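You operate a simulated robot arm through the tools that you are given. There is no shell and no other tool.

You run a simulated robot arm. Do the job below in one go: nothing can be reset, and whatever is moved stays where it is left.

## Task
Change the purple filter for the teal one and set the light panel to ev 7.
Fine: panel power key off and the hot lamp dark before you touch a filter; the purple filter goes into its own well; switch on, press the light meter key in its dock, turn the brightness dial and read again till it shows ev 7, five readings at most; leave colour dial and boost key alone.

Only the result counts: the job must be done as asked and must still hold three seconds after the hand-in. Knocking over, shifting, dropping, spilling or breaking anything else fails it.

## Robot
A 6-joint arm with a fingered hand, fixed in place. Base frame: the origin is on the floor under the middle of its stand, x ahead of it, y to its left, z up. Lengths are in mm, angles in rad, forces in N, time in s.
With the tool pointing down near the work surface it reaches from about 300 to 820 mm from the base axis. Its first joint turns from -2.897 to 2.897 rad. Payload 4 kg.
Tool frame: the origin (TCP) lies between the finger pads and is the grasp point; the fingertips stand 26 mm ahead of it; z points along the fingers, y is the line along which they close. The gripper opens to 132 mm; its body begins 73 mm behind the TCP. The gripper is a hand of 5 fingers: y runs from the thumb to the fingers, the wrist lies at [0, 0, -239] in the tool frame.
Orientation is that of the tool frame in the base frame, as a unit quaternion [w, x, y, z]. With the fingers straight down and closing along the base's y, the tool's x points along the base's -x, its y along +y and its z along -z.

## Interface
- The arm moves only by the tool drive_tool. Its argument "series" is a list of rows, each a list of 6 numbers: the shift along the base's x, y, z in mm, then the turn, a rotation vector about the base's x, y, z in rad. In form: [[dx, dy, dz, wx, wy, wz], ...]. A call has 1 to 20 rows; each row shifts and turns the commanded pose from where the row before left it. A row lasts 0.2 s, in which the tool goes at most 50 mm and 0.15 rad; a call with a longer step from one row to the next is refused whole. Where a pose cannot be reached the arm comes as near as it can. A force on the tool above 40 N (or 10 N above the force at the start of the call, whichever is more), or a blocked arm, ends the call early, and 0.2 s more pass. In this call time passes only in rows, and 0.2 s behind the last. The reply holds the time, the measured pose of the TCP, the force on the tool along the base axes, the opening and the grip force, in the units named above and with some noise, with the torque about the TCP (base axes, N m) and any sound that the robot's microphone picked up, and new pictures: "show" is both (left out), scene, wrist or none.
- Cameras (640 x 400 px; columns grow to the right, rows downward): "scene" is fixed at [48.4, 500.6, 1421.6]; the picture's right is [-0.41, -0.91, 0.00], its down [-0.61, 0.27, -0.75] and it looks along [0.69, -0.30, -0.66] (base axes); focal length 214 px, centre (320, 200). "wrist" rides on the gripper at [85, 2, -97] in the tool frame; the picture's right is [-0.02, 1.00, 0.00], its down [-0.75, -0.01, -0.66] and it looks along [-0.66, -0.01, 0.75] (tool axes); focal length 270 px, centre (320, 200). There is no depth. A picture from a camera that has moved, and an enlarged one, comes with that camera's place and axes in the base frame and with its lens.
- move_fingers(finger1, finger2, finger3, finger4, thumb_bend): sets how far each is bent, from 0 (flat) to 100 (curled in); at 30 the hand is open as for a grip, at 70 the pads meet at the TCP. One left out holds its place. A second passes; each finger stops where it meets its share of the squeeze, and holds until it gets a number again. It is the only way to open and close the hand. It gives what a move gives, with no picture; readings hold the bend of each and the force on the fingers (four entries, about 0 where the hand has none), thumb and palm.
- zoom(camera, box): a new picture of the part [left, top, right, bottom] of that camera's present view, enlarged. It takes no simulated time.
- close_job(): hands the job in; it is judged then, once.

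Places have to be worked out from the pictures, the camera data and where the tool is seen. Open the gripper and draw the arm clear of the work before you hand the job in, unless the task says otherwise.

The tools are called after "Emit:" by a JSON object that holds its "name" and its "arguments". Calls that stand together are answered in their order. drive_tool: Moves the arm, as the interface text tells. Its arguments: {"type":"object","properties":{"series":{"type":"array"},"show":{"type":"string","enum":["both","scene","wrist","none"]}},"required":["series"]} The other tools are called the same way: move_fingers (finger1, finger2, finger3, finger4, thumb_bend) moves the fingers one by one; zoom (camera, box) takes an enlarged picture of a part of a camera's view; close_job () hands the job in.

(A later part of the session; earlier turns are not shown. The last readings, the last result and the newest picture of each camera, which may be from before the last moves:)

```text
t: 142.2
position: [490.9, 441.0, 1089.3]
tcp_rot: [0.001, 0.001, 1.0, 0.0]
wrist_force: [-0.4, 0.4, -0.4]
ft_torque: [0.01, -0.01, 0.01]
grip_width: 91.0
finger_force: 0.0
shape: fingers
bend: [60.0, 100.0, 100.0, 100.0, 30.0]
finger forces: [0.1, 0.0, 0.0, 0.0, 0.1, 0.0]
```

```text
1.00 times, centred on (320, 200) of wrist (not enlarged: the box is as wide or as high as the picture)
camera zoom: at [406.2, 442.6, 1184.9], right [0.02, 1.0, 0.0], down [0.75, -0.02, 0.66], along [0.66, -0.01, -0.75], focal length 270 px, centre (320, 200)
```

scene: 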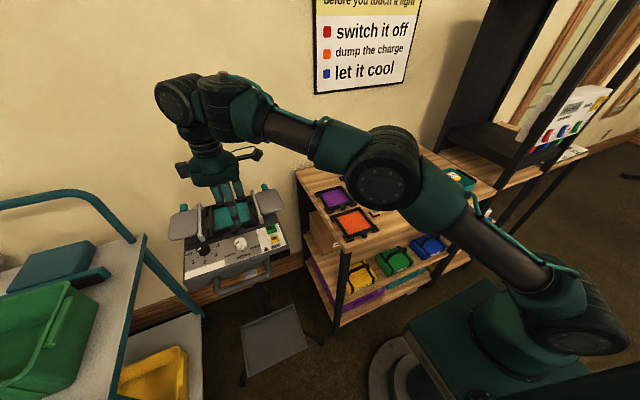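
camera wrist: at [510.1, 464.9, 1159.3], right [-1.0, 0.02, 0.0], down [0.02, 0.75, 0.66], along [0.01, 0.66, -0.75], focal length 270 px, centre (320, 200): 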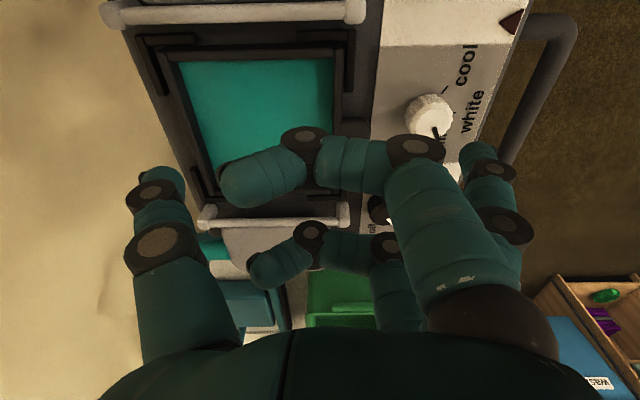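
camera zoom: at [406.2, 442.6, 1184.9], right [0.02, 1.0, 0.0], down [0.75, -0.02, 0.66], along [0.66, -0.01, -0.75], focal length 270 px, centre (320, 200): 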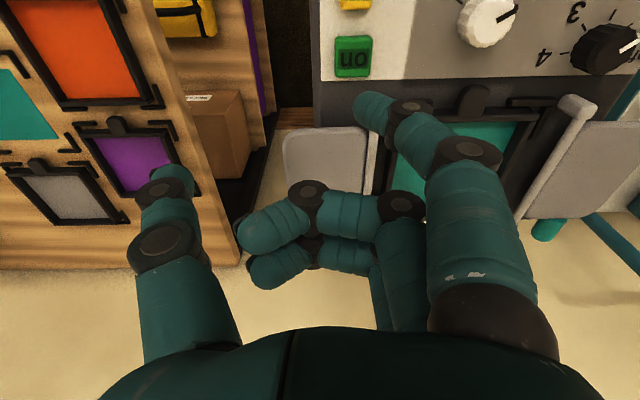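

Same pose as the first key press. I descend to just above the key and then press until it clicks.

Emit:
{"name": "drive_tool", "arguments": {"series": [[-1, -0.5, -18, 0, 0, 0], [0, 0, -18, 0, 0, 0], [0, 0, -18, 0, 0, 0], [0, 0, -12, 0, 0, 0], [0, 0, -6, 0, 0, 0]], "show": "wrist"}}

```text
t: 143.4
position: [490.8, 439.2, 1017.0]
tcp_rot: [0.001, 0.002, 1.0, -0.001]
wrist_force: [-0.1, -0.7, 0.5]
ft_torque: [-0.02, -0.02, 0.0]
grip_width: 91.0
finger_force: 0.0
shape: fingers
bend: [60.0, 100.0, 100.0, 100.0, 30.0]
finger forces: [0.0, 0.1, 0.1, 0.1, 0.1, 0.1]
camera wrist: at [405.4, 441.4, 1112.5], right [0.02, 1.0, 0.0], down [0.75, -0.02, 0.66], along [0.66, -0.01, -0.75], focal length 270 px, centre (320, 200)
```

wrist: 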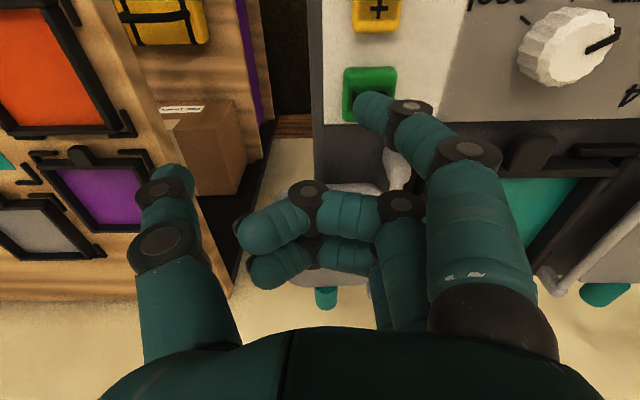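

The fingertip is right above the key. I press down in 2–3 mm steps.

Emit:
{"name": "drive_tool", "arguments": {"series": [[0, 0, -3, 0, 0, 0], [0, 0, -3, 0, 0, 0], [0, 0, -2, 0, 0, 0]], "show": "wrist"}}

Emit:
{"name": "zoom", "arguments": {"camera": "scene", "box": [170, 170, 310, 290]}}

```text
t: 144.2
position: [489.7, 439.7, 1010.4]
tcp_rot: [0.001, 0.002, 1.0, 0.002]
wrist_force: [0.2, 0.2, 1.5]
ft_torque: [0.04, 0.04, 0.03]
grip_width: 91.1
finger_force: 0.5
shape: fingers
bend: [60.0, 100.0, 100.0, 100.0, 30.0]
finger forces: [1.1, 0.0, 0.0, 0.0, 0.0, 0.0]
camera wrist: at [405.2, 441.5, 1105.0], right [0.02, 1.0, 0.0], down [0.75, -0.02, 0.66], along [0.66, -0.01, -0.75], focal length 270 px, centre (320, 200)
```

wrist: 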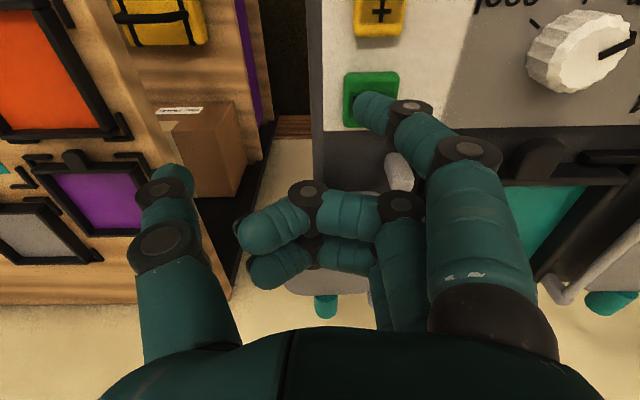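

```text
3.33 times, centred on (240, 230) of scene
camera zoom: at [48.4, 500.6, 1421.6], right [-0.41, -0.91, 0.0], down [-0.61, 0.27, -0.75], along [0.69, -0.3, -0.66], focal length 715 px, centre (587, 100)
```

zoom: 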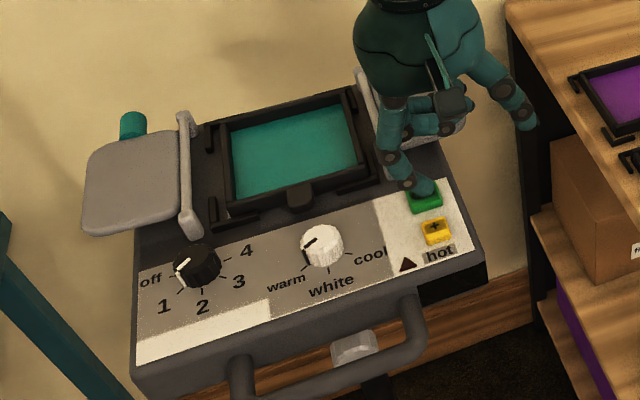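

Touching the key lightly, no click yet. I press another 1.5 mm.

Emit:
{"name": "drive_tool", "arguments": {"series": [[0, 0, -1.5, 0, 0, 0]], "show": "none"}}

Emit:
{"name": "zoom", "arguments": {"camera": "scene", "box": [170, 170, 310, 290]}}

```text
t: 144.6
position: [489.5, 440.2, 1007.9]
tcp_rot: [0.0, 0.001, 1.0, 0.001]
wrist_force: [-0.2, -0.1, 2.4]
ft_torque: [0.06, 0.07, 0.01]
grip_width: 91.2
finger_force: 1.2
shape: fingers
bend: [60.0, 100.0, 100.0, 100.0, 30.0]
finger forces: [2.2, 0.0, 0.1, 0.0, 0.1, 0.1]
heard: click
```

```text
3.33 times, centred on (240, 230) of scene
camera zoom: at [48.4, 500.6, 1421.6], right [-0.41, -0.91, 0.0], down [-0.61, 0.27, -0.75], along [0.69, -0.3, -0.66], focal length 715 px, centre (587, 100)
```

zoom: 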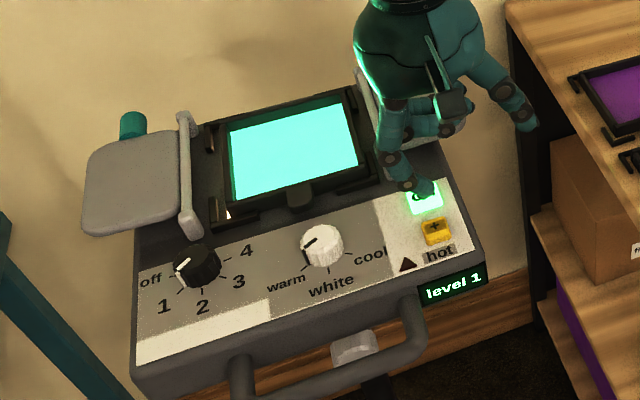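

The key clicked: panel is on at "level 1" through the teal filter. I lift off and travel to the light meter, switching to finger 4 as the pressing finger so the hand stays clear of the meter body.

Emit:
{"name": "drive_tool", "arguments": {"series": [[0, 0, 10, 0, 0, 0], [0, 0, 25, 0, 0, 0], [0, 0, 35, 0, 0, 0], [5, -20, 10, 0, 0, 0], [9, -35, 0, 0, 0, 0], [10, -42, 0, 0, 0, 0], [10, -42, 0, 0, 0, 0], [10, -42, 0, 0, 0, 0], [10, -42, 0, 0, 0, 0], [10, -42, 0, 0, 0, 0], [10, -42, 0, 0, 0, 0], [10, -42, 0, 0, 0, 0], [10, -42, 0, 0, 0, 0], [10, -42, 0, 0, 0, 0], [10, -42, 0, 0, 0, 0], [10, -42, 0, 0, 0, 0], [10, -42, 0, 0, 0, 0], [10, -42, 0, 0, 0, 0], [8, -35, 0, 0, 0, 0], [6, -20, 0, 0, 0, 0]], "show": "none"}}

Emit:
{"name": "move_fingers", "arguments": {"finger1": 30, "finger2": 30, "finger3": 30, "finger4": 60, "thumb_bend": 30}}

Emit:
{"name": "zoom", "arguments": {"camera": "wrist", "box": [0, 0, 640, 400]}}

Emit:
{"name": "zoom", "arguments": {"camera": "scene", "box": [350, 60, 520, 200]}}

```text
t: 148.8
position: [646.5, -216.8, 1088.0]
tcp_rot: [-0.001, 0.0, 1.0, 0.0]
wrist_force: [-0.5, -0.2, 0.2]
ft_torque: [-0.04, 0.0, 0.02]
grip_width: 91.3
finger_force: 0.1
shape: fingers
bend: [60.0, 100.0, 100.0, 100.0, 30.0]
finger forces: [0.0, 0.0, 0.1, 0.0, 0.1, 0.1]
```

```text
t: 149.8
position: [647.9, -216.5, 1087.9]
tcp_rot: [0.0, 0.0, 1.0, 0.0]
wrist_force: [0.5, -1.2, 1.0]
ft_torque: [-0.01, 0.02, 0.0]
grip_width: 139.4
finger_force: 0.1
shape: fingers
bend: [30.0, 30.0, 30.0, 60.0, 30.0]
finger forces: [0.0, 0.1, 0.0, 0.0, 0.0, 0.0]
```

```text
1.00 times, centred on (320, 200) of wrist (not enlarged: the box is as wide or as high as the picture)
camera zoom: at [562.9, -214.4, 1183.9], right [0.02, 1.0, 0.0], down [0.75, -0.02, 0.66], along [0.66, -0.01, -0.75], focal length 270 px, centre (320, 200)
```

zoom: 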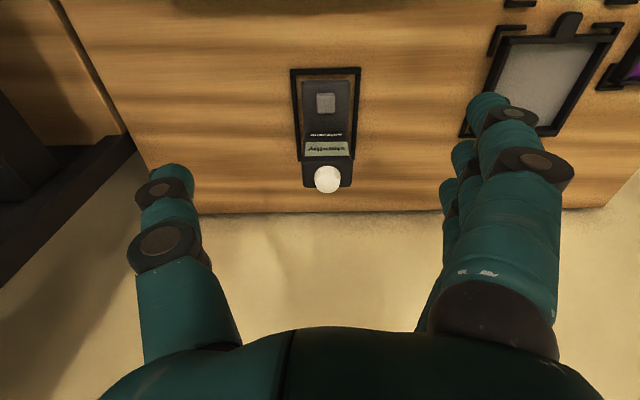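

```text
2.86 times, centred on (435, 130) of scene
camera zoom: at [48.4, 500.6, 1421.6], right [-0.41, -0.91, 0.0], down [-0.61, 0.27, -0.75], along [0.69, -0.3, -0.66], focal length 613 px, centre (-9, 400)
```

zoom: 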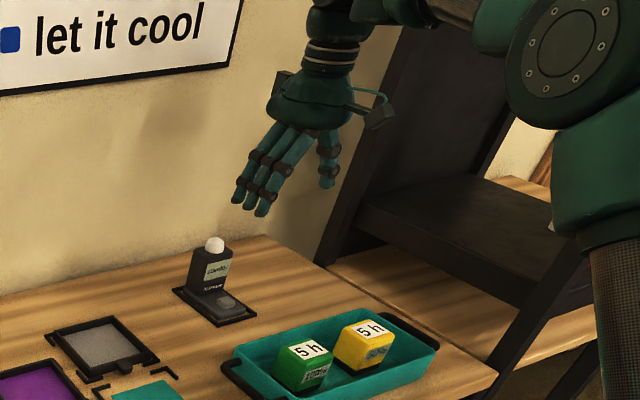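

The meter shows "standby"; its key is near (686, −209). I zoom in to see where finger 4's tip is.

Emit:
{"name": "zoom", "arguments": {"camera": "wrist", "box": [280, 60, 600, 300]}}

Emit:
{"name": "zoom", "arguments": {"camera": "scene", "box": [400, 70, 470, 140]}}

```text
1.67 times, centred on (440, 180) of wrist
camera zoom: at [562.9, -214.4, 1183.9], right [0.02, 1.0, 0.0], down [0.75, -0.02, 0.66], along [0.66, -0.01, -0.75], focal length 450 px, centre (120, 233)
```

zoom: 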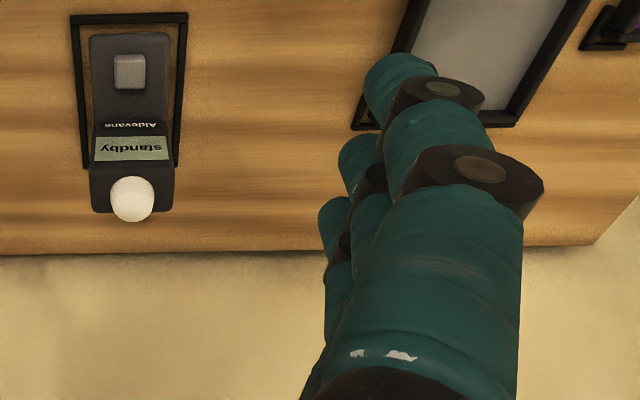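

```text
5.71 times, centred on (435, 105) of scene
camera zoom: at [48.4, 500.6, 1421.6], right [-0.41, -0.91, 0.0], down [-0.61, 0.27, -0.75], along [0.69, -0.3, -0.66], focal length 1226 px, centre (-337, 743)
```

zoom: 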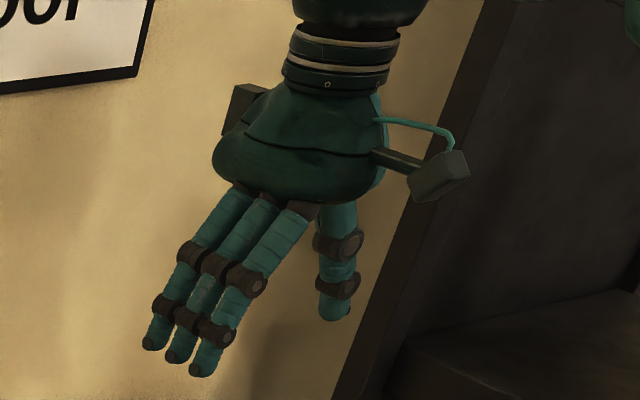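

This hand has only three fingers plus thumb, so I use finger 3 (the one farthest toward +x) instead, with fingers 1 and 2 curled. I set that and move above the meter key.

Emit:
{"name": "move_fingers", "arguments": {"finger1": 100, "finger2": 100, "finger3": 60, "finger4": 100, "thumb_bend": 30}}

Emit:
{"name": "drive_tool", "arguments": {"series": [[5, -4, -15, 0, 0, 0], [6, -5, -25, 0, 0, 0], [6, -5, -30, 0, 0, 0], [5, -4, -30, 0, 0, 0], [4, -1, -25, 0, 0, 0]], "show": "both"}}

Emit:
{"name": "zoom", "arguments": {"camera": "scene", "box": [365, 110, 445, 190]}}

Emit:
{"name": "zoom", "arguments": {"camera": "wrist", "box": [200, 40, 480, 240]}}

```text
t: 150.8
position: [646.9, -217.2, 1088.2]
tcp_rot: [0.0, 0.001, 1.0, 0.0]
wrist_force: [-0.4, -0.8, -0.6]
ft_torque: [-0.01, 0.02, -0.01]
grip_width: 64.9
finger_force: 0.1
shape: fingers
bend: [100.0, 100.0, 60.0, 100.0, 30.0]
finger forces: [0.1, 0.0, 0.0, 0.0, 0.0, 0.0]
```

```text
t: 152.0
position: [673.7, -234.2, 964.1]
tcp_rot: [0.0, 0.001, 1.0, 0.0]
wrist_force: [0.0, 0.9, 0.0]
ft_torque: [0.02, -0.02, 0.0]
grip_width: 64.8
finger_force: 0.1
shape: fingers
bend: [100.0, 100.0, 60.0, 100.0, 30.0]
finger forces: [0.0, 0.0, 0.0, 0.0, 0.1, 0.0]
camera wrist: at [589.2, -232.9, 1058.7], right [0.02, 1.0, 0.0], down [0.75, -0.02, 0.66], along [0.66, -0.01, -0.75], focal length 270 px, centre (320, 200)
```

scene: 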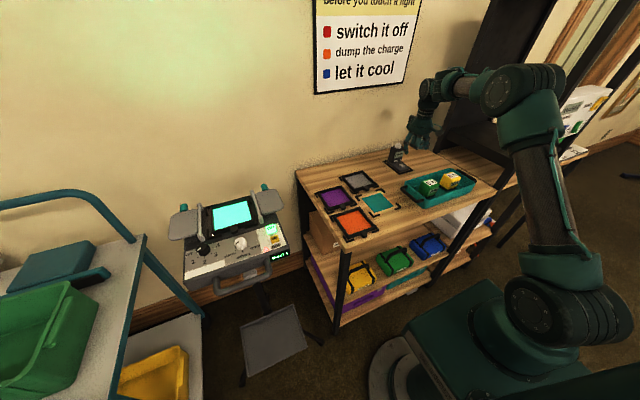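
wrist: 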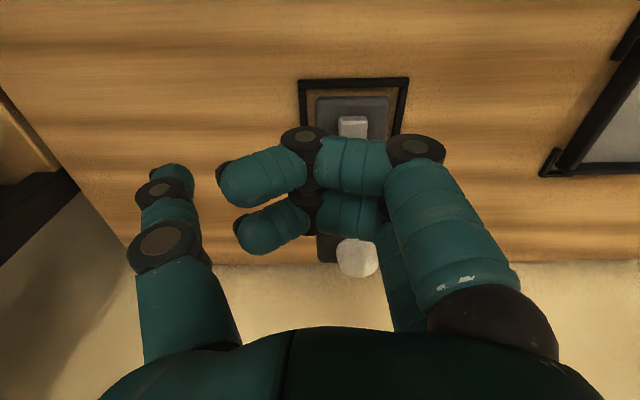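

```text
5.00 times, centred on (405, 150) of scene
camera zoom: at [48.4, 500.6, 1421.6], right [-0.41, -0.91, 0.0], down [-0.61, 0.27, -0.75], along [0.69, -0.3, -0.66], focal length 1072 px, centre (-105, 450)
```

zoom: 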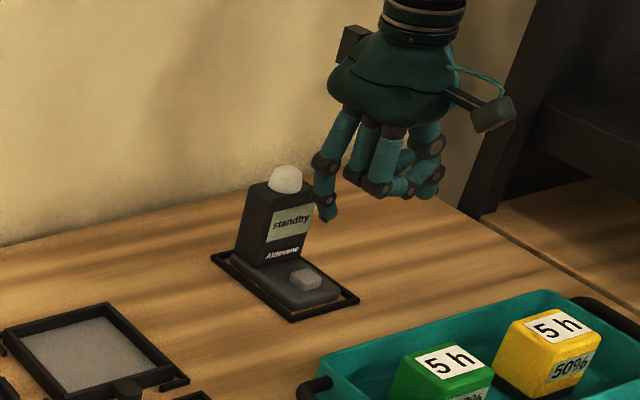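

```text
2.00 times, centred on (340, 140) of wrist
camera zoom: at [589.2, -232.9, 1058.7], right [0.02, 1.0, 0.0], down [0.75, -0.02, 0.66], along [0.66, -0.01, -0.75], focal length 541 px, centre (280, 320)
```

zoom: 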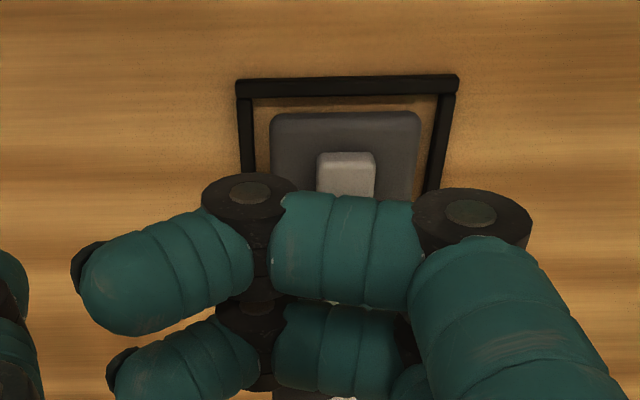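

The fingertip of finger 3 is above the meter key within a couple of millimetres. I descend most of the way, then press gently.

Emit:
{"name": "drive_tool", "arguments": {"series": [[0, 0, -15, 0, 0, 0], [0, 0, -15, 0, 0, 0], [0, 0, -12, 0, 0, 0], [0, 0, -8, 0, 0, 0]], "show": "none"}}

Emit:
{"name": "zoom", "arguments": {"camera": "scene", "box": [375, 130, 435, 180]}}

```text
t: 153.0
position: [673.5, -233.9, 911.9]
tcp_rot: [-0.001, 0.001, 1.0, -0.001]
wrist_force: [0.0, 0.4, -0.4]
ft_torque: [0.0, 0.01, 0.03]
grip_width: 65.2
finger_force: 0.2
shape: fingers
bend: [100.0, 100.0, 60.0, 100.0, 30.0]
finger forces: [0.0, 0.1, 0.0, 0.1, 0.1, 0.0]
```

```text
8.00 times, centred on (405, 155) of scene
camera zoom: at [48.4, 500.6, 1421.6], right [-0.41, -0.91, 0.0], down [-0.61, 0.27, -0.75], along [0.69, -0.3, -0.66], focal length 1716 px, centre (-360, 560)
```

zoom: 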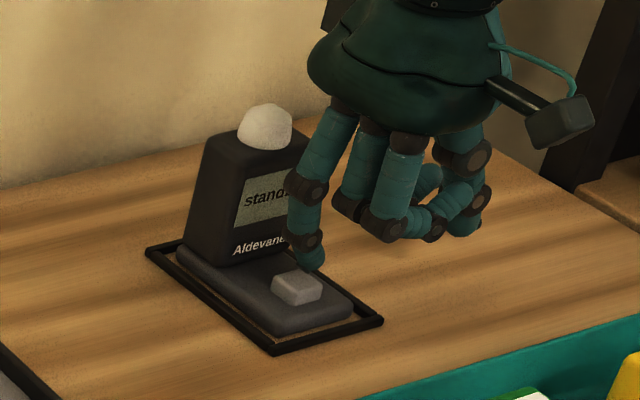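

From the scene view the tip would land toward the key's right edge, so I shift +y 4 mm and +x 2 mm before pressing.

Emit:
{"name": "drive_tool", "arguments": {"series": [[2, 4, 0, 0, 0, 0], [0, 0, -4, 0, 0, 0], [0, 0, -3, 0, 0, 0]], "show": "none"}}

Emit:
{"name": "zoom", "arguments": {"camera": "scene", "box": [375, 130, 435, 180]}}

```text
t: 153.8
position: [675.3, -232.0, 906.3]
tcp_rot: [0.0, 0.001, 1.0, 0.0]
wrist_force: [0.0, 0.5, 0.2]
ft_torque: [-0.03, -0.03, 0.02]
grip_width: 65.2
finger_force: 0.1
shape: fingers
bend: [100.0, 100.0, 60.0, 100.0, 30.0]
finger forces: [0.1, 0.0, 0.0, 0.0, 0.0, 0.0]
```

```text
8.00 times, centred on (405, 155) of scene
camera zoom: at [48.4, 500.6, 1421.6], right [-0.41, -0.91, 0.0], down [-0.61, 0.27, -0.75], along [0.69, -0.3, -0.66], focal length 1716 px, centre (-360, 560)
```

zoom: 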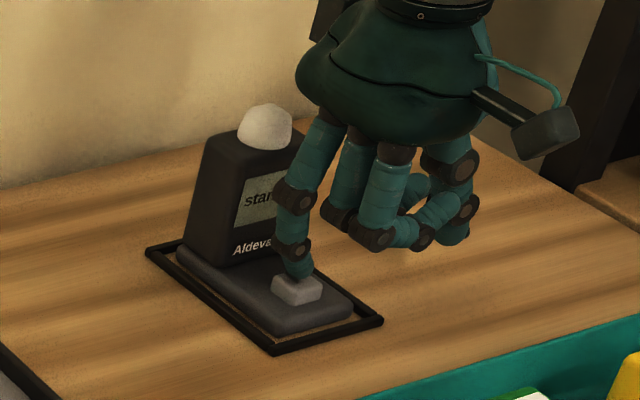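

The tip is now centred over the key. I press down in small steps until the meter reacts.

Emit:
{"name": "drive_tool", "arguments": {"series": [[0, 0, -2, 0, 0, 0], [0, 0, -2, 0, 0, 0]], "show": "none"}}

Emit:
{"name": "zoom", "arguments": {"camera": "scene", "box": [375, 130, 435, 180]}}

```text
t: 154.4
position: [676.2, -231.2, 901.5]
tcp_rot: [0.0, 0.002, 1.0, 0.0]
wrist_force: [-0.5, 0.8, 1.6]
ft_torque: [0.05, -0.03, 0.03]
grip_width: 64.8
finger_force: 1.6
shape: fingers
bend: [100.0, 100.0, 60.0, 100.0, 30.0]
finger forces: [0.0, 0.0, 1.9, 0.0, 0.0, 0.0]
heard: click
```

```text
8.00 times, centred on (405, 155) of scene
camera zoom: at [48.4, 500.6, 1421.6], right [-0.41, -0.91, 0.0], down [-0.61, 0.27, -0.75], along [0.69, -0.3, -0.66], focal length 1716 px, centre (-360, 560)
```

zoom: 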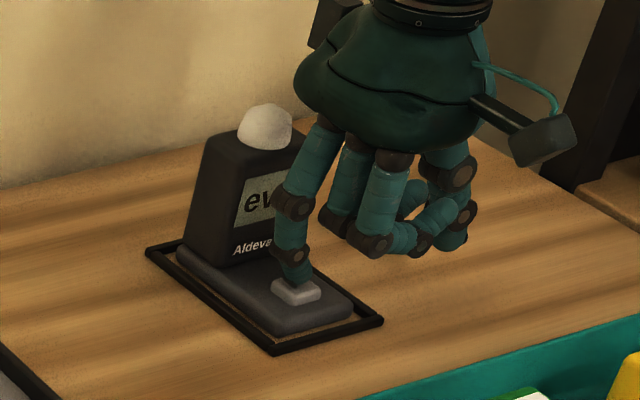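

Clicked, and the display shows "ev …". I lift off and read it.

Emit:
{"name": "drive_tool", "arguments": {"series": [[0, 0, 8, 0, 0, 0], [0, 0, 25, 0, 0, 0], [-10, -20, 25, 0, 0, 0]], "show": "none"}}

Emit:
{"name": "zoom", "arguments": {"camera": "scene", "box": [375, 130, 435, 180]}}

Emit:
{"name": "zoom", "arguments": {"camera": "wrist", "box": [200, 40, 480, 280]}}

```text
t: 155.2
position: [666.3, -252.3, 960.3]
tcp_rot: [0.001, 0.001, 1.0, 0.001]
wrist_force: [0.3, -1.6, 0.2]
ft_torque: [0.01, 0.01, -0.05]
grip_width: 65.1
finger_force: 0.1
shape: fingers
bend: [100.0, 100.0, 60.0, 100.0, 30.0]
finger forces: [0.0, 0.2, 0.0, 0.1, 0.1, 0.0]
```

```text
8.00 times, centred on (405, 155) of scene
camera zoom: at [48.4, 500.6, 1421.6], right [-0.41, -0.91, 0.0], down [-0.61, 0.27, -0.75], along [0.69, -0.3, -0.66], focal length 1716 px, centre (-360, 560)
```

zoom: 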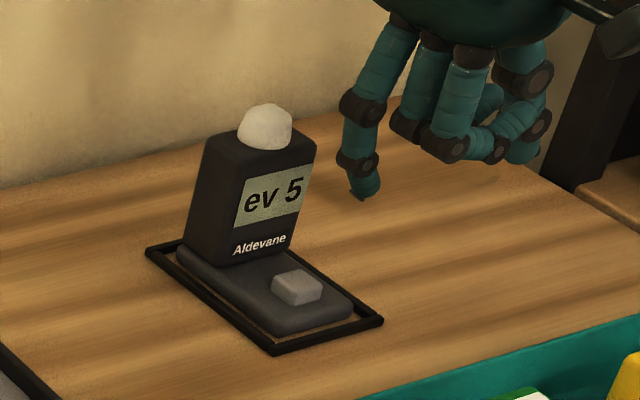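

```text
1.67 times, centred on (340, 160) of wrist
camera zoom: at [581.5, -249.9, 1055.7], right [0.02, 1.0, 0.0], down [0.75, -0.02, 0.66], along [0.66, -0.01, -0.75], focal length 450 px, centre (287, 267)
```

zoom: 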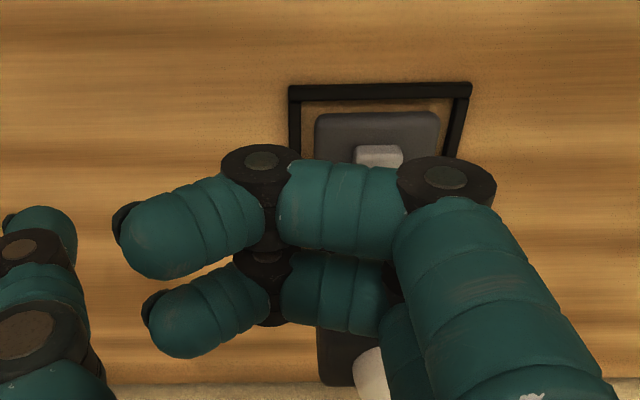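

First reading: ev 5 at level 1. Level 3 should give about ev 7, so I travel back to the panel's brightness dial to turn it up.

Emit:
{"name": "drive_tool", "arguments": {"series": [[-6, 15, 30, 0, 0, 0], [-8, 25, 35, 0, 0, 0], [-10, 35, 30, 0, 0, 0], [-12, 42, 20, 0, 0, 0], [-12, 45, 0, 0, 0, 0], [-12, 45, 0, 0, 0, 0], [-13, 45, 0, 0, 0, 0], [-14, 46, 0, 0, 0, 0], [-14, 46, 0, 0, 0, 0], [-14, 46, 0, 0, 0, 0], [-14, 46, 0, 0, 0, 0], [-14, 46, 0, 0, 0, 0], [-14, 46, 0, 0, 0, 0], [-14, 46, 0, 0, 0, 0], [-15, 46, 0, 0, 0, 0], [-16, 46, 0, 0, 0, 0], [-16, 45, 0, 0, 0, 0], [-16, 40, 0, 0, 0, 0], [-15, 35, 0, 0, 0, 0], [-10, 25, 0, 0, 0, 0]], "show": "none"}}

Emit:
{"name": "move_fingers", "arguments": {"finger1": 30, "finger2": 30, "finger3": 30, "finger4": 100, "thumb_bend": 30}}

Emit:
{"name": "zoom", "arguments": {"camera": "wrist", "box": [0, 0, 640, 400]}}

```text
t: 159.4
position: [405.4, 559.6, 1075.9]
tcp_rot: [0.0, 0.001, 1.0, 0.001]
wrist_force: [-0.3, 0.0, 0.2]
ft_torque: [0.01, 0.02, 0.06]
grip_width: 65.2
finger_force: 0.1
shape: fingers
bend: [100.0, 100.0, 60.0, 100.0, 30.0]
finger forces: [0.0, 0.0, 0.0, 0.0, 0.1, 0.0]
```

```text
t: 160.4
position: [407.6, 560.0, 1073.8]
tcp_rot: [-0.001, 0.001, 1.0, -0.001]
wrist_force: [0.8, -0.4, 0.0]
ft_torque: [-0.01, 0.02, 0.0]
grip_width: 139.4
finger_force: 0.2
shape: fingers
bend: [30.0, 30.0, 30.0, 100.0, 30.0]
finger forces: [0.0, 0.2, 0.1, 0.1, 0.0, 0.1]
```

```text
1.00 times, centred on (320, 200) of wrist (not enlarged: the box is as wide or as high as the picture)
camera zoom: at [322.1, 561.6, 1170.0], right [0.02, 1.0, 0.0], down [0.75, -0.02, 0.66], along [0.66, -0.01, -0.75], focal length 270 px, centre (320, 200)
```

zoom: 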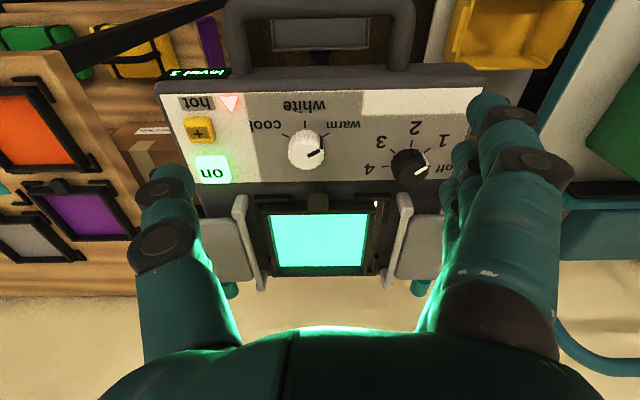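

The panel is on at level 1 and the hot lamp is lit again. I zoom in on the brightness dial to locate its centre and ticks.

Emit:
{"name": "zoom", "arguments": {"camera": "wrist", "box": [340, 110, 480, 220]}}

Emit:
{"name": "zoom", "arguments": {"camera": "scene", "box": [180, 215, 240, 265]}}

```text
3.64 times, centred on (410, 165) of wrist
camera zoom: at [322.1, 561.6, 1170.0], right [0.02, 1.0, 0.0], down [0.75, -0.02, 0.66], along [0.66, -0.01, -0.75], focal length 983 px, centre (-7, 327)
```

zoom: 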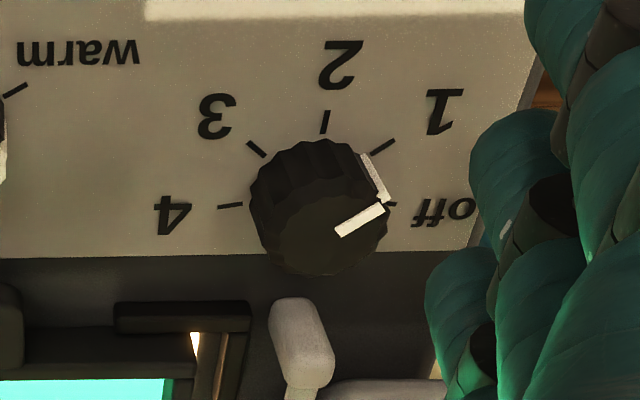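

```text
8.00 times, centred on (210, 240) of scene
camera zoom: at [48.4, 500.6, 1421.6], right [-0.41, -0.91, 0.0], down [-0.61, 0.27, -0.75], along [0.69, -0.3, -0.66], focal length 1716 px, centre (1200, -120)
```

zoom: 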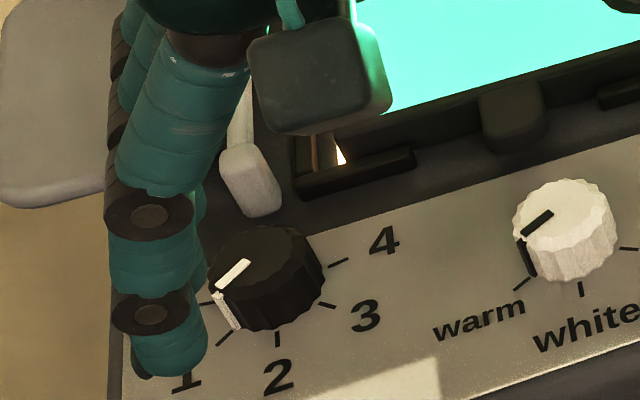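

The knob centre is about (455.4, 635.7), top z≈987; ticks are ~49.5° apart and level 3 is +97° from here. The rail end hangs close by, so I will turn in two strokes of ~50° with yaw between −25° and +25°. I set a three‑digit pinch and move near.

Emit:
{"name": "move_fingers", "arguments": {"finger1": 100, "finger2": 56, "finger3": 56, "finger4": 100, "thumb_bend": 56}}

Emit:
{"name": "drive_tool", "arguments": {"series": [[6, 10, -4, 0, 0, -0.1], [7, 12, -8, 0, 0, -0.12], [8, 13, -9, 0, 0, -0.12], [7, 12, -8, 0, 0, -0.096], [4, 8, -5, 0, 0, 0]], "show": "both"}}

Emit:
{"name": "zoom", "arguments": {"camera": "wrist", "box": [200, 40, 480, 240]}}

Emit:
{"name": "zoom", "arguments": {"camera": "scene", "box": [170, 190, 250, 260]}}

```text
t: 161.4
position: [406.9, 559.7, 1074.3]
tcp_rot: [0.0, 0.001, 1.0, 0.0]
wrist_force: [-0.3, -0.5, 0.9]
ft_torque: [0.0, -0.04, 0.0]
grip_width: 49.4
finger_force: 0.1
shape: fingers
bend: [100.0, 56.0, 56.0, 100.0, 56.0]
finger forces: [0.1, 0.0, 0.1, 0.0, 0.0, 0.0]
```

```text
t: 162.6
position: [439.3, 615.5, 1041.6]
tcp_rot: [0.0, 0.217, 0.976, 0.001]
wrist_force: [-0.1, -0.4, -1.3]
ft_torque: [-0.03, 0.02, -0.01]
grip_width: 49.5
finger_force: 0.0
shape: fingers
bend: [100.0, 56.0, 56.0, 100.0, 56.0]
finger forces: [0.0, 0.0, 0.1, 0.0, 0.1, 0.0]
camera wrist: at [362.4, 652.6, 1136.9], right [0.44, 0.9, 0.0], down [0.67, -0.33, 0.66], along [0.59, -0.29, -0.75], focal length 270 px, centre (320, 200)
```

scene: 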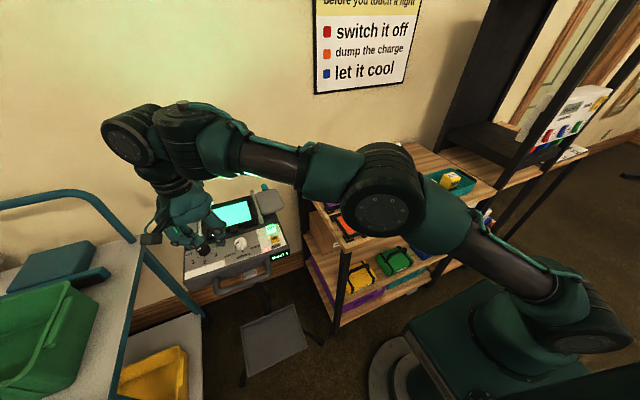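
wrist: 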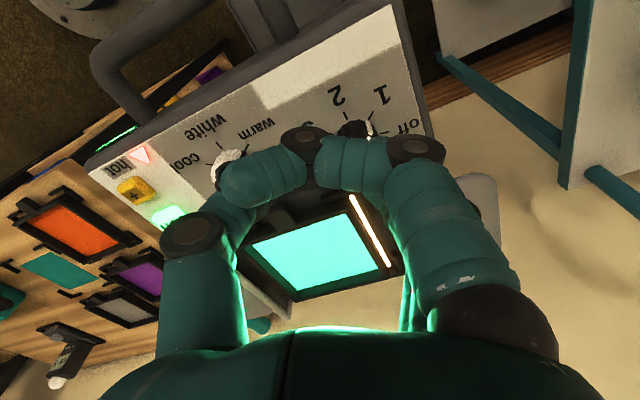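

```text
2.00 times, centred on (340, 140) of wrist
camera zoom: at [362.4, 652.6, 1136.9], right [0.44, 0.9, 0.0], down [0.67, -0.33, 0.66], along [0.59, -0.29, -0.75], focal length 541 px, centre (280, 320)
```

zoom: 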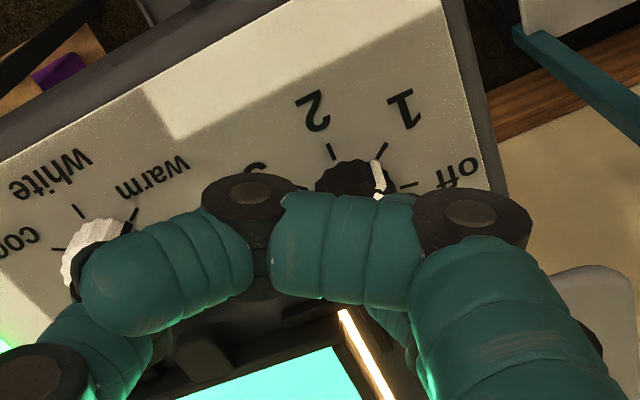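

```text
5.71 times, centred on (210, 225) of scene
camera zoom: at [48.4, 500.6, 1421.6], right [-0.41, -0.91, 0.0], down [-0.61, 0.27, -0.75], along [0.69, -0.3, -0.66], focal length 1226 px, centre (949, 57)
```

zoom: 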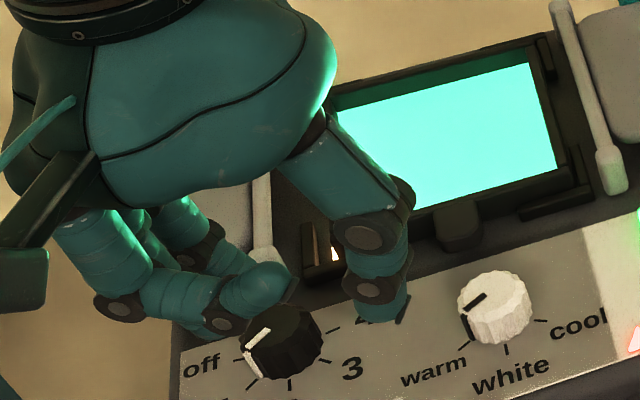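

The fingers will pass beyond the knob's far side and the thumb stays in front of the frame (not touching it). I move in along a path that respects the reach limit, stopping above final depth.

Emit:
{"name": "drive_tool", "arguments": {"series": [[4, 5, -2, 0, 0, 0], [4, 5, -2, 0, 0, 0], [4, 5.2, -2, 0, 0, 0], [2.2, 2.5, -9, 0, 0, 0], [2, 2.5, -10, 0, 0, 0]], "show": "both"}}

Emit:
{"name": "zoom", "arguments": {"camera": "scene", "box": [170, 190, 250, 260]}}

Emit:
{"name": "zoom", "arguments": {"camera": "wrist", "box": [160, 60, 480, 280]}}

```text
t: 163.8
position: [454.7, 635.8, 1016.0]
tcp_rot: [0.0, 0.216, 0.976, 0.001]
wrist_force: [0.3, -0.4, 0.5]
ft_torque: [0.02, 0.04, -0.01]
grip_width: 49.5
finger_force: 0.0
shape: fingers
bend: [100.0, 56.0, 56.0, 100.0, 56.0]
finger forces: [0.0, 0.1, 0.0, 0.1, 0.0, 0.1]
camera wrist: at [379.0, 672.5, 1111.3], right [0.44, 0.9, 0.0], down [0.68, -0.33, 0.66], along [0.59, -0.29, -0.75], focal length 270 px, centre (320, 200)
```

scene: 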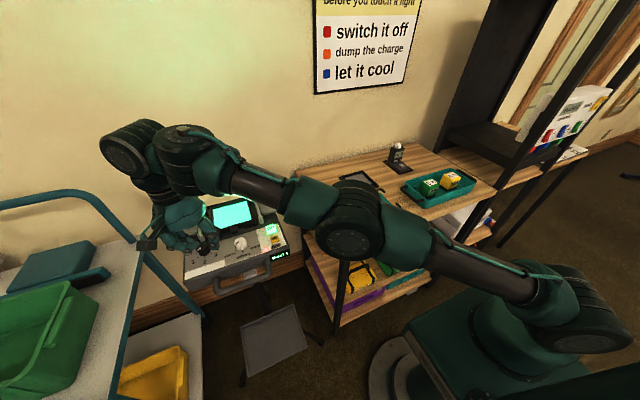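
wrist: 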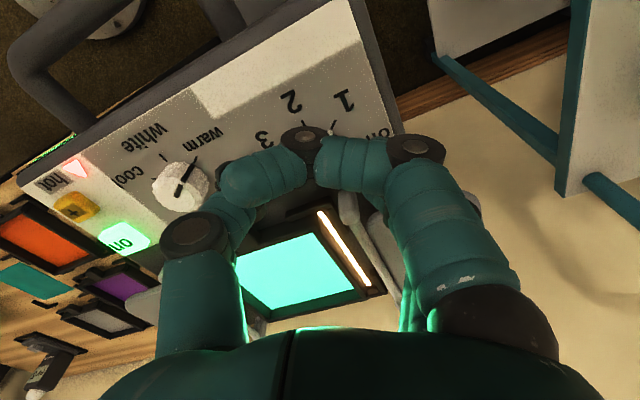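

```text
5.71 times, centred on (210, 225) of scene
camera zoom: at [48.4, 500.6, 1421.6], right [-0.41, -0.91, 0.0], down [-0.61, 0.27, -0.75], along [0.69, -0.3, -0.66], focal length 1226 px, centre (949, 57)
```

zoom: 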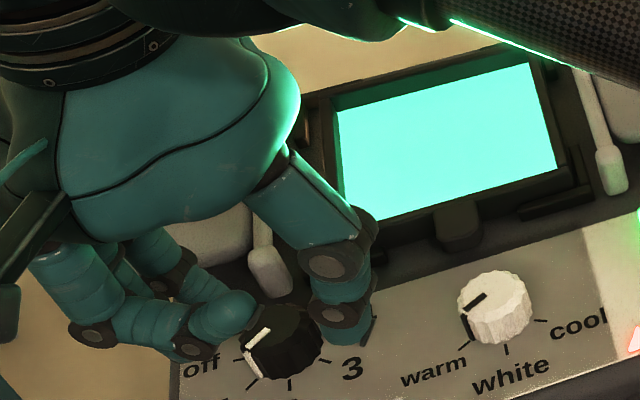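

```text
1.82 times, centred on (320, 170) of wrist
camera zoom: at [379.0, 672.5, 1111.3], right [0.44, 0.9, 0.0], down [0.68, -0.33, 0.66], along [0.59, -0.29, -0.75], focal length 491 px, centre (320, 254)
```

zoom: 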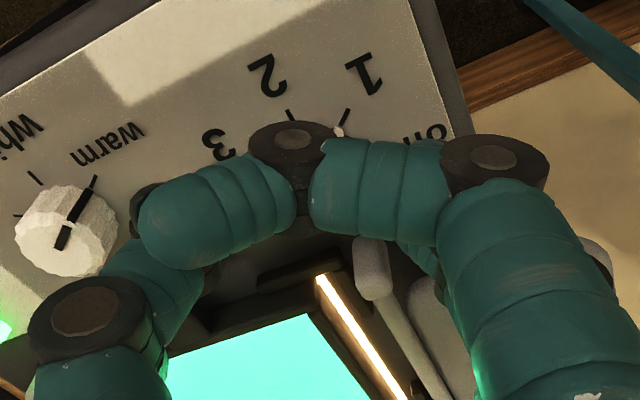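

The thumb is right of the knob, fingers behind it, and the rail end sits free between them. I lower to gripping depth in small steps.

Emit:
{"name": "drive_tool", "arguments": {"series": [[0.4, 0, -4, 0, 0, 0], [0, 0, -4, 0, 0, 0], [0, 0, -3, 0, 0, 0], [0, 0, -2, 0, 0, 0]], "show": "none"}}

Emit:
{"name": "zoom", "arguments": {"camera": "scene", "box": [180, 200, 240, 260]}}

```text
t: 164.8
position: [455.6, 634.8, 1003.2]
tcp_rot: [0.0, 0.217, 0.976, 0.0]
wrist_force: [1.0, -0.4, 2.9]
ft_torque: [-0.1, 0.03, -0.01]
grip_width: 49.8
finger_force: 1.7
shape: fingers
bend: [100.0, 56.0, 56.0, 100.0, 56.0]
finger forces: [0.0, 0.0, 0.1, 0.1, 2.7, 0.0]
```

```text
6.67 times, centred on (210, 230) of scene
camera zoom: at [48.4, 500.6, 1421.6], right [-0.41, -0.91, 0.0], down [-0.61, 0.27, -0.75], along [0.69, -0.3, -0.66], focal length 1430 px, centre (1053, 0)
```

zoom: 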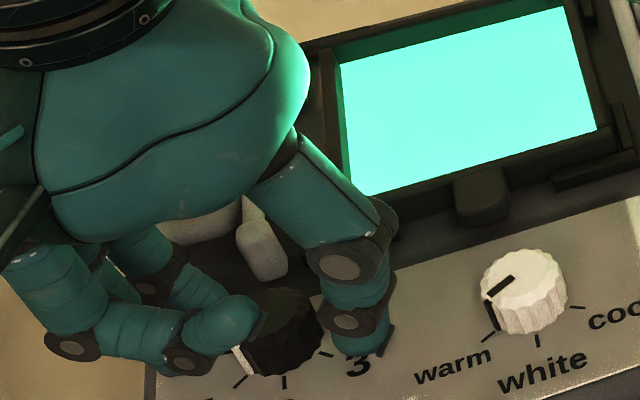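

The thumb tip just touches the panel plate. I raise 1.2 mm and close the three digits on the knob.

Emit:
{"name": "drive_tool", "arguments": {"series": [[0, 0, 1.2, 0, 0, 0]], "show": "none"}}

Emit:
{"name": "move_fingers", "arguments": {"finger2": 62, "finger3": 62, "thumb_bend": 60}}

Emit:
{"name": "move_fingers", "arguments": {"finger2": 67, "finger3": 67, "thumb_bend": 65}}

Emit:
{"name": "zoom", "arguments": {"camera": "scene", "box": [180, 200, 240, 260]}}

```text
t: 165.2
position: [456.2, 635.4, 1004.8]
tcp_rot: [0.0, 0.216, 0.976, 0.0]
wrist_force: [0.2, -0.3, -0.4]
ft_torque: [0.03, 0.02, -0.01]
grip_width: 49.7
finger_force: 0.0
shape: fingers
bend: [100.0, 56.0, 56.0, 100.0, 56.0]
finger forces: [0.0, 0.0, 0.0, 0.1, 0.1, 0.1]
```

```text
t: 166.2
position: [453.5, 635.7, 1004.9]
tcp_rot: [-0.001, 0.216, 0.976, 0.0]
wrist_force: [-0.5, 0.2, 0.2]
ft_torque: [-0.01, 0.01, 0.02]
grip_width: 47.9
finger_force: 0.1
shape: fingers
bend: [100.0, 62.0, 62.0, 100.0, 60.0]
finger forces: [0.0, 0.0, 0.0, 0.0, 0.0, 0.0]
```

```text
t: 167.2
position: [455.5, 635.5, 1004.1]
tcp_rot: [0.0, 0.218, 0.976, 0.0]
wrist_force: [-0.3, -1.6, -1.3]
ft_torque: [0.01, -0.02, 0.02]
grip_width: 46.8
finger_force: 3.4
shape: fingers
bend: [100.0, 64.0, 65.0, 100.0, 63.0]
finger forces: [0.1, 1.6, 1.4, 0.0, 3.5, 0.0]
```

```text
6.67 times, centred on (210, 230) of scene
camera zoom: at [48.4, 500.6, 1421.6], right [-0.41, -0.91, 0.0], down [-0.61, 0.27, -0.75], along [0.69, -0.3, -0.66], focal length 1430 px, centre (1053, 0)
```

zoom: 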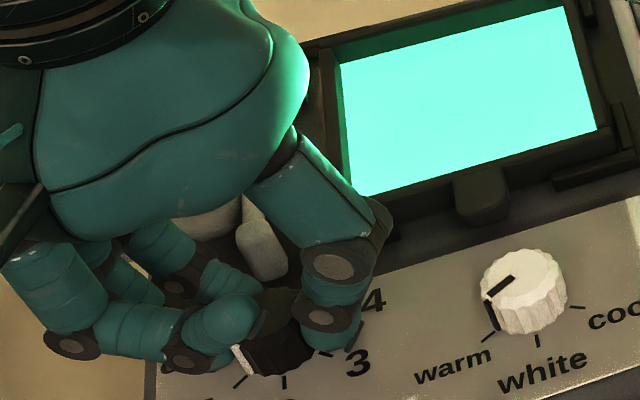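

A balanced three-digit grip on the knob. I firm it up slightly and rotate the hand +50° in small steps.

Emit:
{"name": "move_fingers", "arguments": {"finger2": 70, "finger3": 70, "thumb_bend": 67}}

Emit:
{"name": "drive_tool", "arguments": {"series": [[0, 0, 0, 0, 0, 0.1], [0, 0, 0, 0, 0, 0.12], [0, 0, 0, 0, 0, 0.12], [0, 0, 0, 0, 0, 0.12]], "show": "none"}}

Emit:
{"name": "zoom", "arguments": {"camera": "scene", "box": [170, 190, 300, 290]}}

```text
t: 168.2
position: [455.5, 636.6, 1003.4]
tcp_rot: [0.001, 0.217, 0.976, 0.001]
wrist_force: [1.0, 1.0, -2.6]
ft_torque: [-0.01, -0.02, 0.05]
grip_width: 46.1
finger_force: 6.7
shape: fingers
bend: [100.0, 65.0, 65.0, 100.0, 64.0]
finger forces: [0.0, 3.7, 3.4, 0.0, 5.9, 0.0]
```

```text
t: 169.2
position: [456.1, 634.6, 1003.9]
tcp_rot: [0.001, -0.012, 1.0, 0.0]
wrist_force: [0.9, 1.8, -2.3]
ft_torque: [0.08, 0.0, 0.01]
grip_width: 46.5
finger_force: 6.8
shape: fingers
bend: [100.0, 65.0, 65.0, 100.0, 64.0]
finger forces: [0.1, 4.1, 3.8, 0.0, 5.7, 0.0]
```

```text
4.00 times, centred on (235, 240) of scene
camera zoom: at [48.4, 500.6, 1421.6], right [-0.41, -0.91, 0.0], down [-0.61, 0.27, -0.75], along [0.69, -0.3, -0.66], focal length 858 px, centre (660, 40)
```

zoom: 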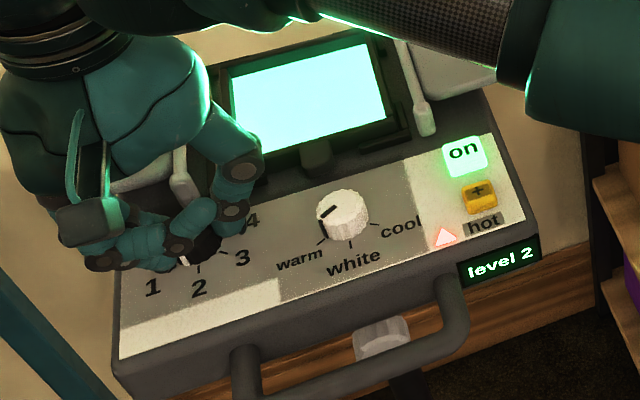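

The display already reads "level 2" about half-way. I continue the stroke to +25°.

Emit:
{"name": "drive_tool", "arguments": {"series": [[0, 0, 0, 0, 0, 0.1], [0, 0, 0, 0, 0, 0.1], [0, 0, 0, 0, 0, 0.1], [0, 0, 0, 0, 0, 0.1]], "show": "none"}}

Emit:
{"name": "zoom", "arguments": {"camera": "scene", "box": [170, 190, 300, 290]}}

Emit:
{"name": "zoom", "arguments": {"camera": "scene", "box": [180, 205, 240, 260]}}

```text
t: 170.2
position: [455.2, 635.6, 1004.0]
tcp_rot: [-0.001, -0.211, 0.978, 0.0]
wrist_force: [0.1, 2.1, -0.5]
ft_torque: [0.06, 0.02, 0.05]
grip_width: 46.6
finger_force: 6.9
shape: fingers
bend: [100.0, 65.0, 65.0, 100.0, 64.0]
finger forces: [0.0, 4.4, 4.1, 0.0, 5.6, 0.0]
```

```text
4.00 times, centred on (235, 240) of scene
camera zoom: at [48.4, 500.6, 1421.6], right [-0.41, -0.91, 0.0], down [-0.61, 0.27, -0.75], along [0.69, -0.3, -0.66], focal length 858 px, centre (660, 40)
```

zoom: 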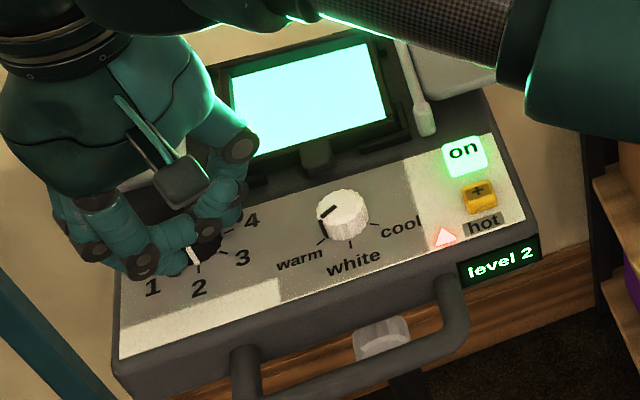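

```text
7.27 times, centred on (210, 232) of scene
camera zoom: at [48.4, 500.6, 1421.6], right [-0.41, -0.91, 0.0], down [-0.61, 0.27, -0.75], along [0.69, -0.3, -0.66], focal length 1560 px, centre (1120, -36)
```

zoom: 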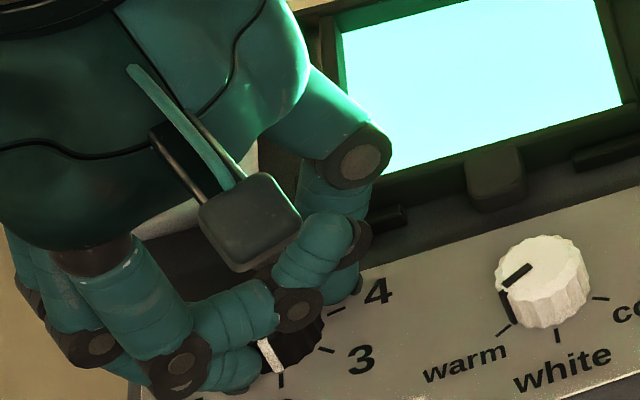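

Level 2 with the pointer at tick 2. I release, lift 3 mm, swing the hand back to −25°, and regrip for the second stroke.

Emit:
{"name": "move_fingers", "arguments": {"finger2": 58, "finger3": 58, "thumb_bend": 57}}

Emit:
{"name": "drive_tool", "arguments": {"series": [[0, 0, 3, 0, 0, 0], [0, 0, 0, 0, 0, -0.12], [0, 0, 0, 0, 0, -0.12], [0, 0, 0, 0, 0, -0.12], [0, 0, 0, 0, 0, -0.12], [0, 0, 0, 0, 0, -0.12], [0, 0, 0, 0, 0, -0.12], [0, 0, 0, 0, 0, -0.14], [0, 0, -3, 0, 0, 0]], "show": "none"}}

Emit:
{"name": "move_fingers", "arguments": {"finger2": 66, "finger3": 66, "thumb_bend": 64}}

Emit:
{"name": "move_fingers", "arguments": {"finger2": 70, "finger3": 70, "thumb_bend": 67}}

Emit:
{"name": "zoom", "arguments": {"camera": "scene", "box": [170, 190, 300, 290]}}

```text
t: 171.2
position: [455.3, 635.6, 1004.2]
tcp_rot: [0.0, -0.209, 0.978, 0.0]
wrist_force: [0.3, 0.9, 0.5]
ft_torque: [0.0, 0.02, -0.01]
grip_width: 49.7
finger_force: 0.1
shape: fingers
bend: [100.0, 57.0, 57.0, 100.0, 56.0]
finger forces: [0.0, 0.0, 0.1, 0.0, 0.0, 0.0]
```

```text
t: 173.2
position: [454.8, 635.2, 1004.6]
tcp_rot: [0.0, 0.217, 0.976, 0.0]
wrist_force: [-0.5, 0.2, -0.1]
ft_torque: [0.0, 0.0, 0.0]
grip_width: 49.5
finger_force: 0.2
shape: fingers
bend: [100.0, 57.0, 57.0, 100.0, 56.0]
finger forces: [0.0, 0.1, 0.0, 0.0, 0.0, 0.0]
```

```text
t: 174.2
position: [454.3, 635.9, 1004.2]
tcp_rot: [0.0, 0.217, 0.976, 0.0]
wrist_force: [0.5, -0.4, -1.1]
ft_torque: [0.03, -0.01, 0.01]
grip_width: 46.9
finger_force: 1.9
shape: fingers
bend: [100.0, 64.0, 64.0, 100.0, 63.0]
finger forces: [0.0, 1.2, 1.0, 0.1, 2.3, 0.1]
```

```text
t: 175.2
position: [455.4, 634.8, 1002.7]
tcp_rot: [-0.001, 0.217, 0.976, -0.001]
wrist_force: [0.3, 1.2, -2.8]
ft_torque: [0.01, 0.01, -0.03]
grip_width: 46.1
finger_force: 6.5
shape: fingers
bend: [100.0, 65.0, 65.0, 100.0, 64.0]
finger forces: [0.0, 3.5, 3.5, 0.0, 5.8, 0.0]
```

```text
4.00 times, centred on (235, 240) of scene
camera zoom: at [48.4, 500.6, 1421.6], right [-0.41, -0.91, 0.0], down [-0.61, 0.27, -0.75], along [0.69, -0.3, -0.66], focal length 858 px, centre (660, 40)
```

zoom: 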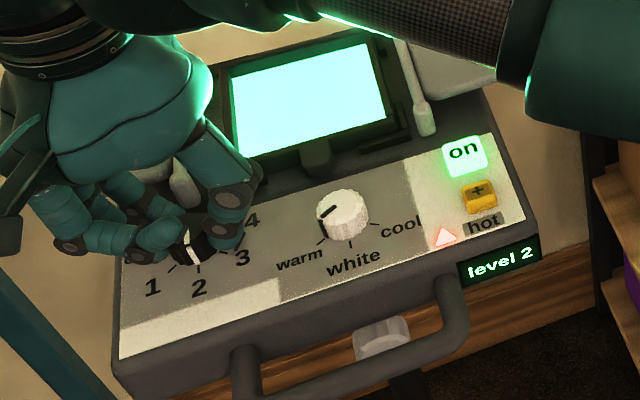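

Regripped. I turn the second stroke, checking the display.

Emit:
{"name": "drive_tool", "arguments": {"series": [[0, 0, 0, 0, 0, 0.1], [0, 0, 0, 0, 0, 0.12], [0, 0, 0, 0, 0, 0.12], [0, 0, 0, 0, 0, 0.12], [0, 0, 0, 0, 0, 0.12], [0, 0, 0, 0, 0, 0.12], [0, 0, 0, 0, 0, 0.1]], "show": "none"}}

Emit:
{"name": "zoom", "arguments": {"camera": "scene", "box": [170, 190, 300, 290]}}

Emit:
{"name": "zoom", "arguments": {"camera": "scene", "box": [180, 205, 240, 260]}}

```text
t: 176.8
position: [454.4, 637.0, 1004.1]
tcp_rot: [0.001, -0.181, 0.984, 0.0]
wrist_force: [0.3, 1.6, -0.2]
ft_torque: [0.05, -0.01, 0.02]
grip_width: 46.3
finger_force: 6.8
shape: fingers
bend: [100.0, 65.0, 65.0, 100.0, 64.0]
finger forces: [0.0, 3.6, 4.1, 0.0, 6.2, 0.0]
```

```text
4.00 times, centred on (235, 240) of scene
camera zoom: at [48.4, 500.6, 1421.6], right [-0.41, -0.91, 0.0], down [-0.61, 0.27, -0.75], along [0.69, -0.3, -0.66], focal length 858 px, centre (660, 40)
```

zoom: 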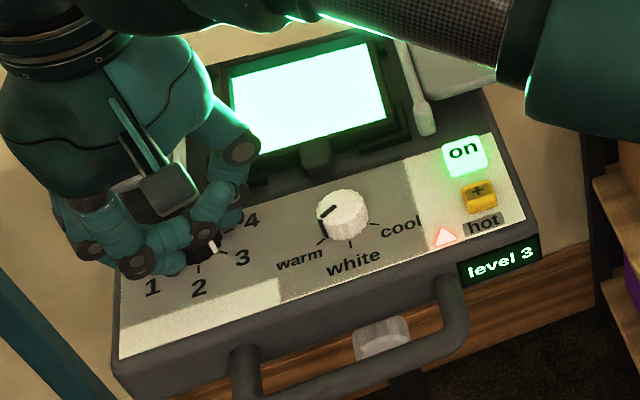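

```text
7.27 times, centred on (210, 232) of scene
camera zoom: at [48.4, 500.6, 1421.6], right [-0.41, -0.91, 0.0], down [-0.61, 0.27, -0.75], along [0.69, -0.3, -0.66], focal length 1560 px, centre (1120, -36)
```

zoom: 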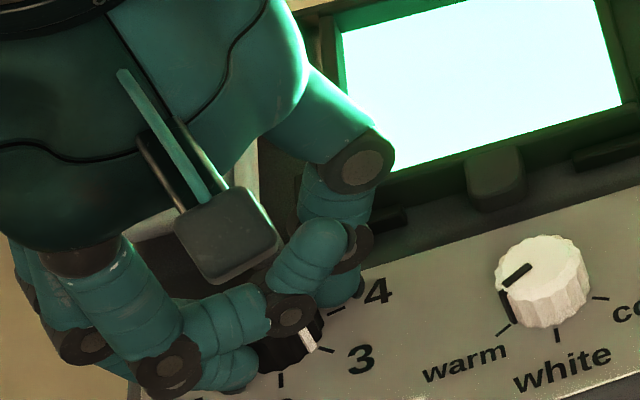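

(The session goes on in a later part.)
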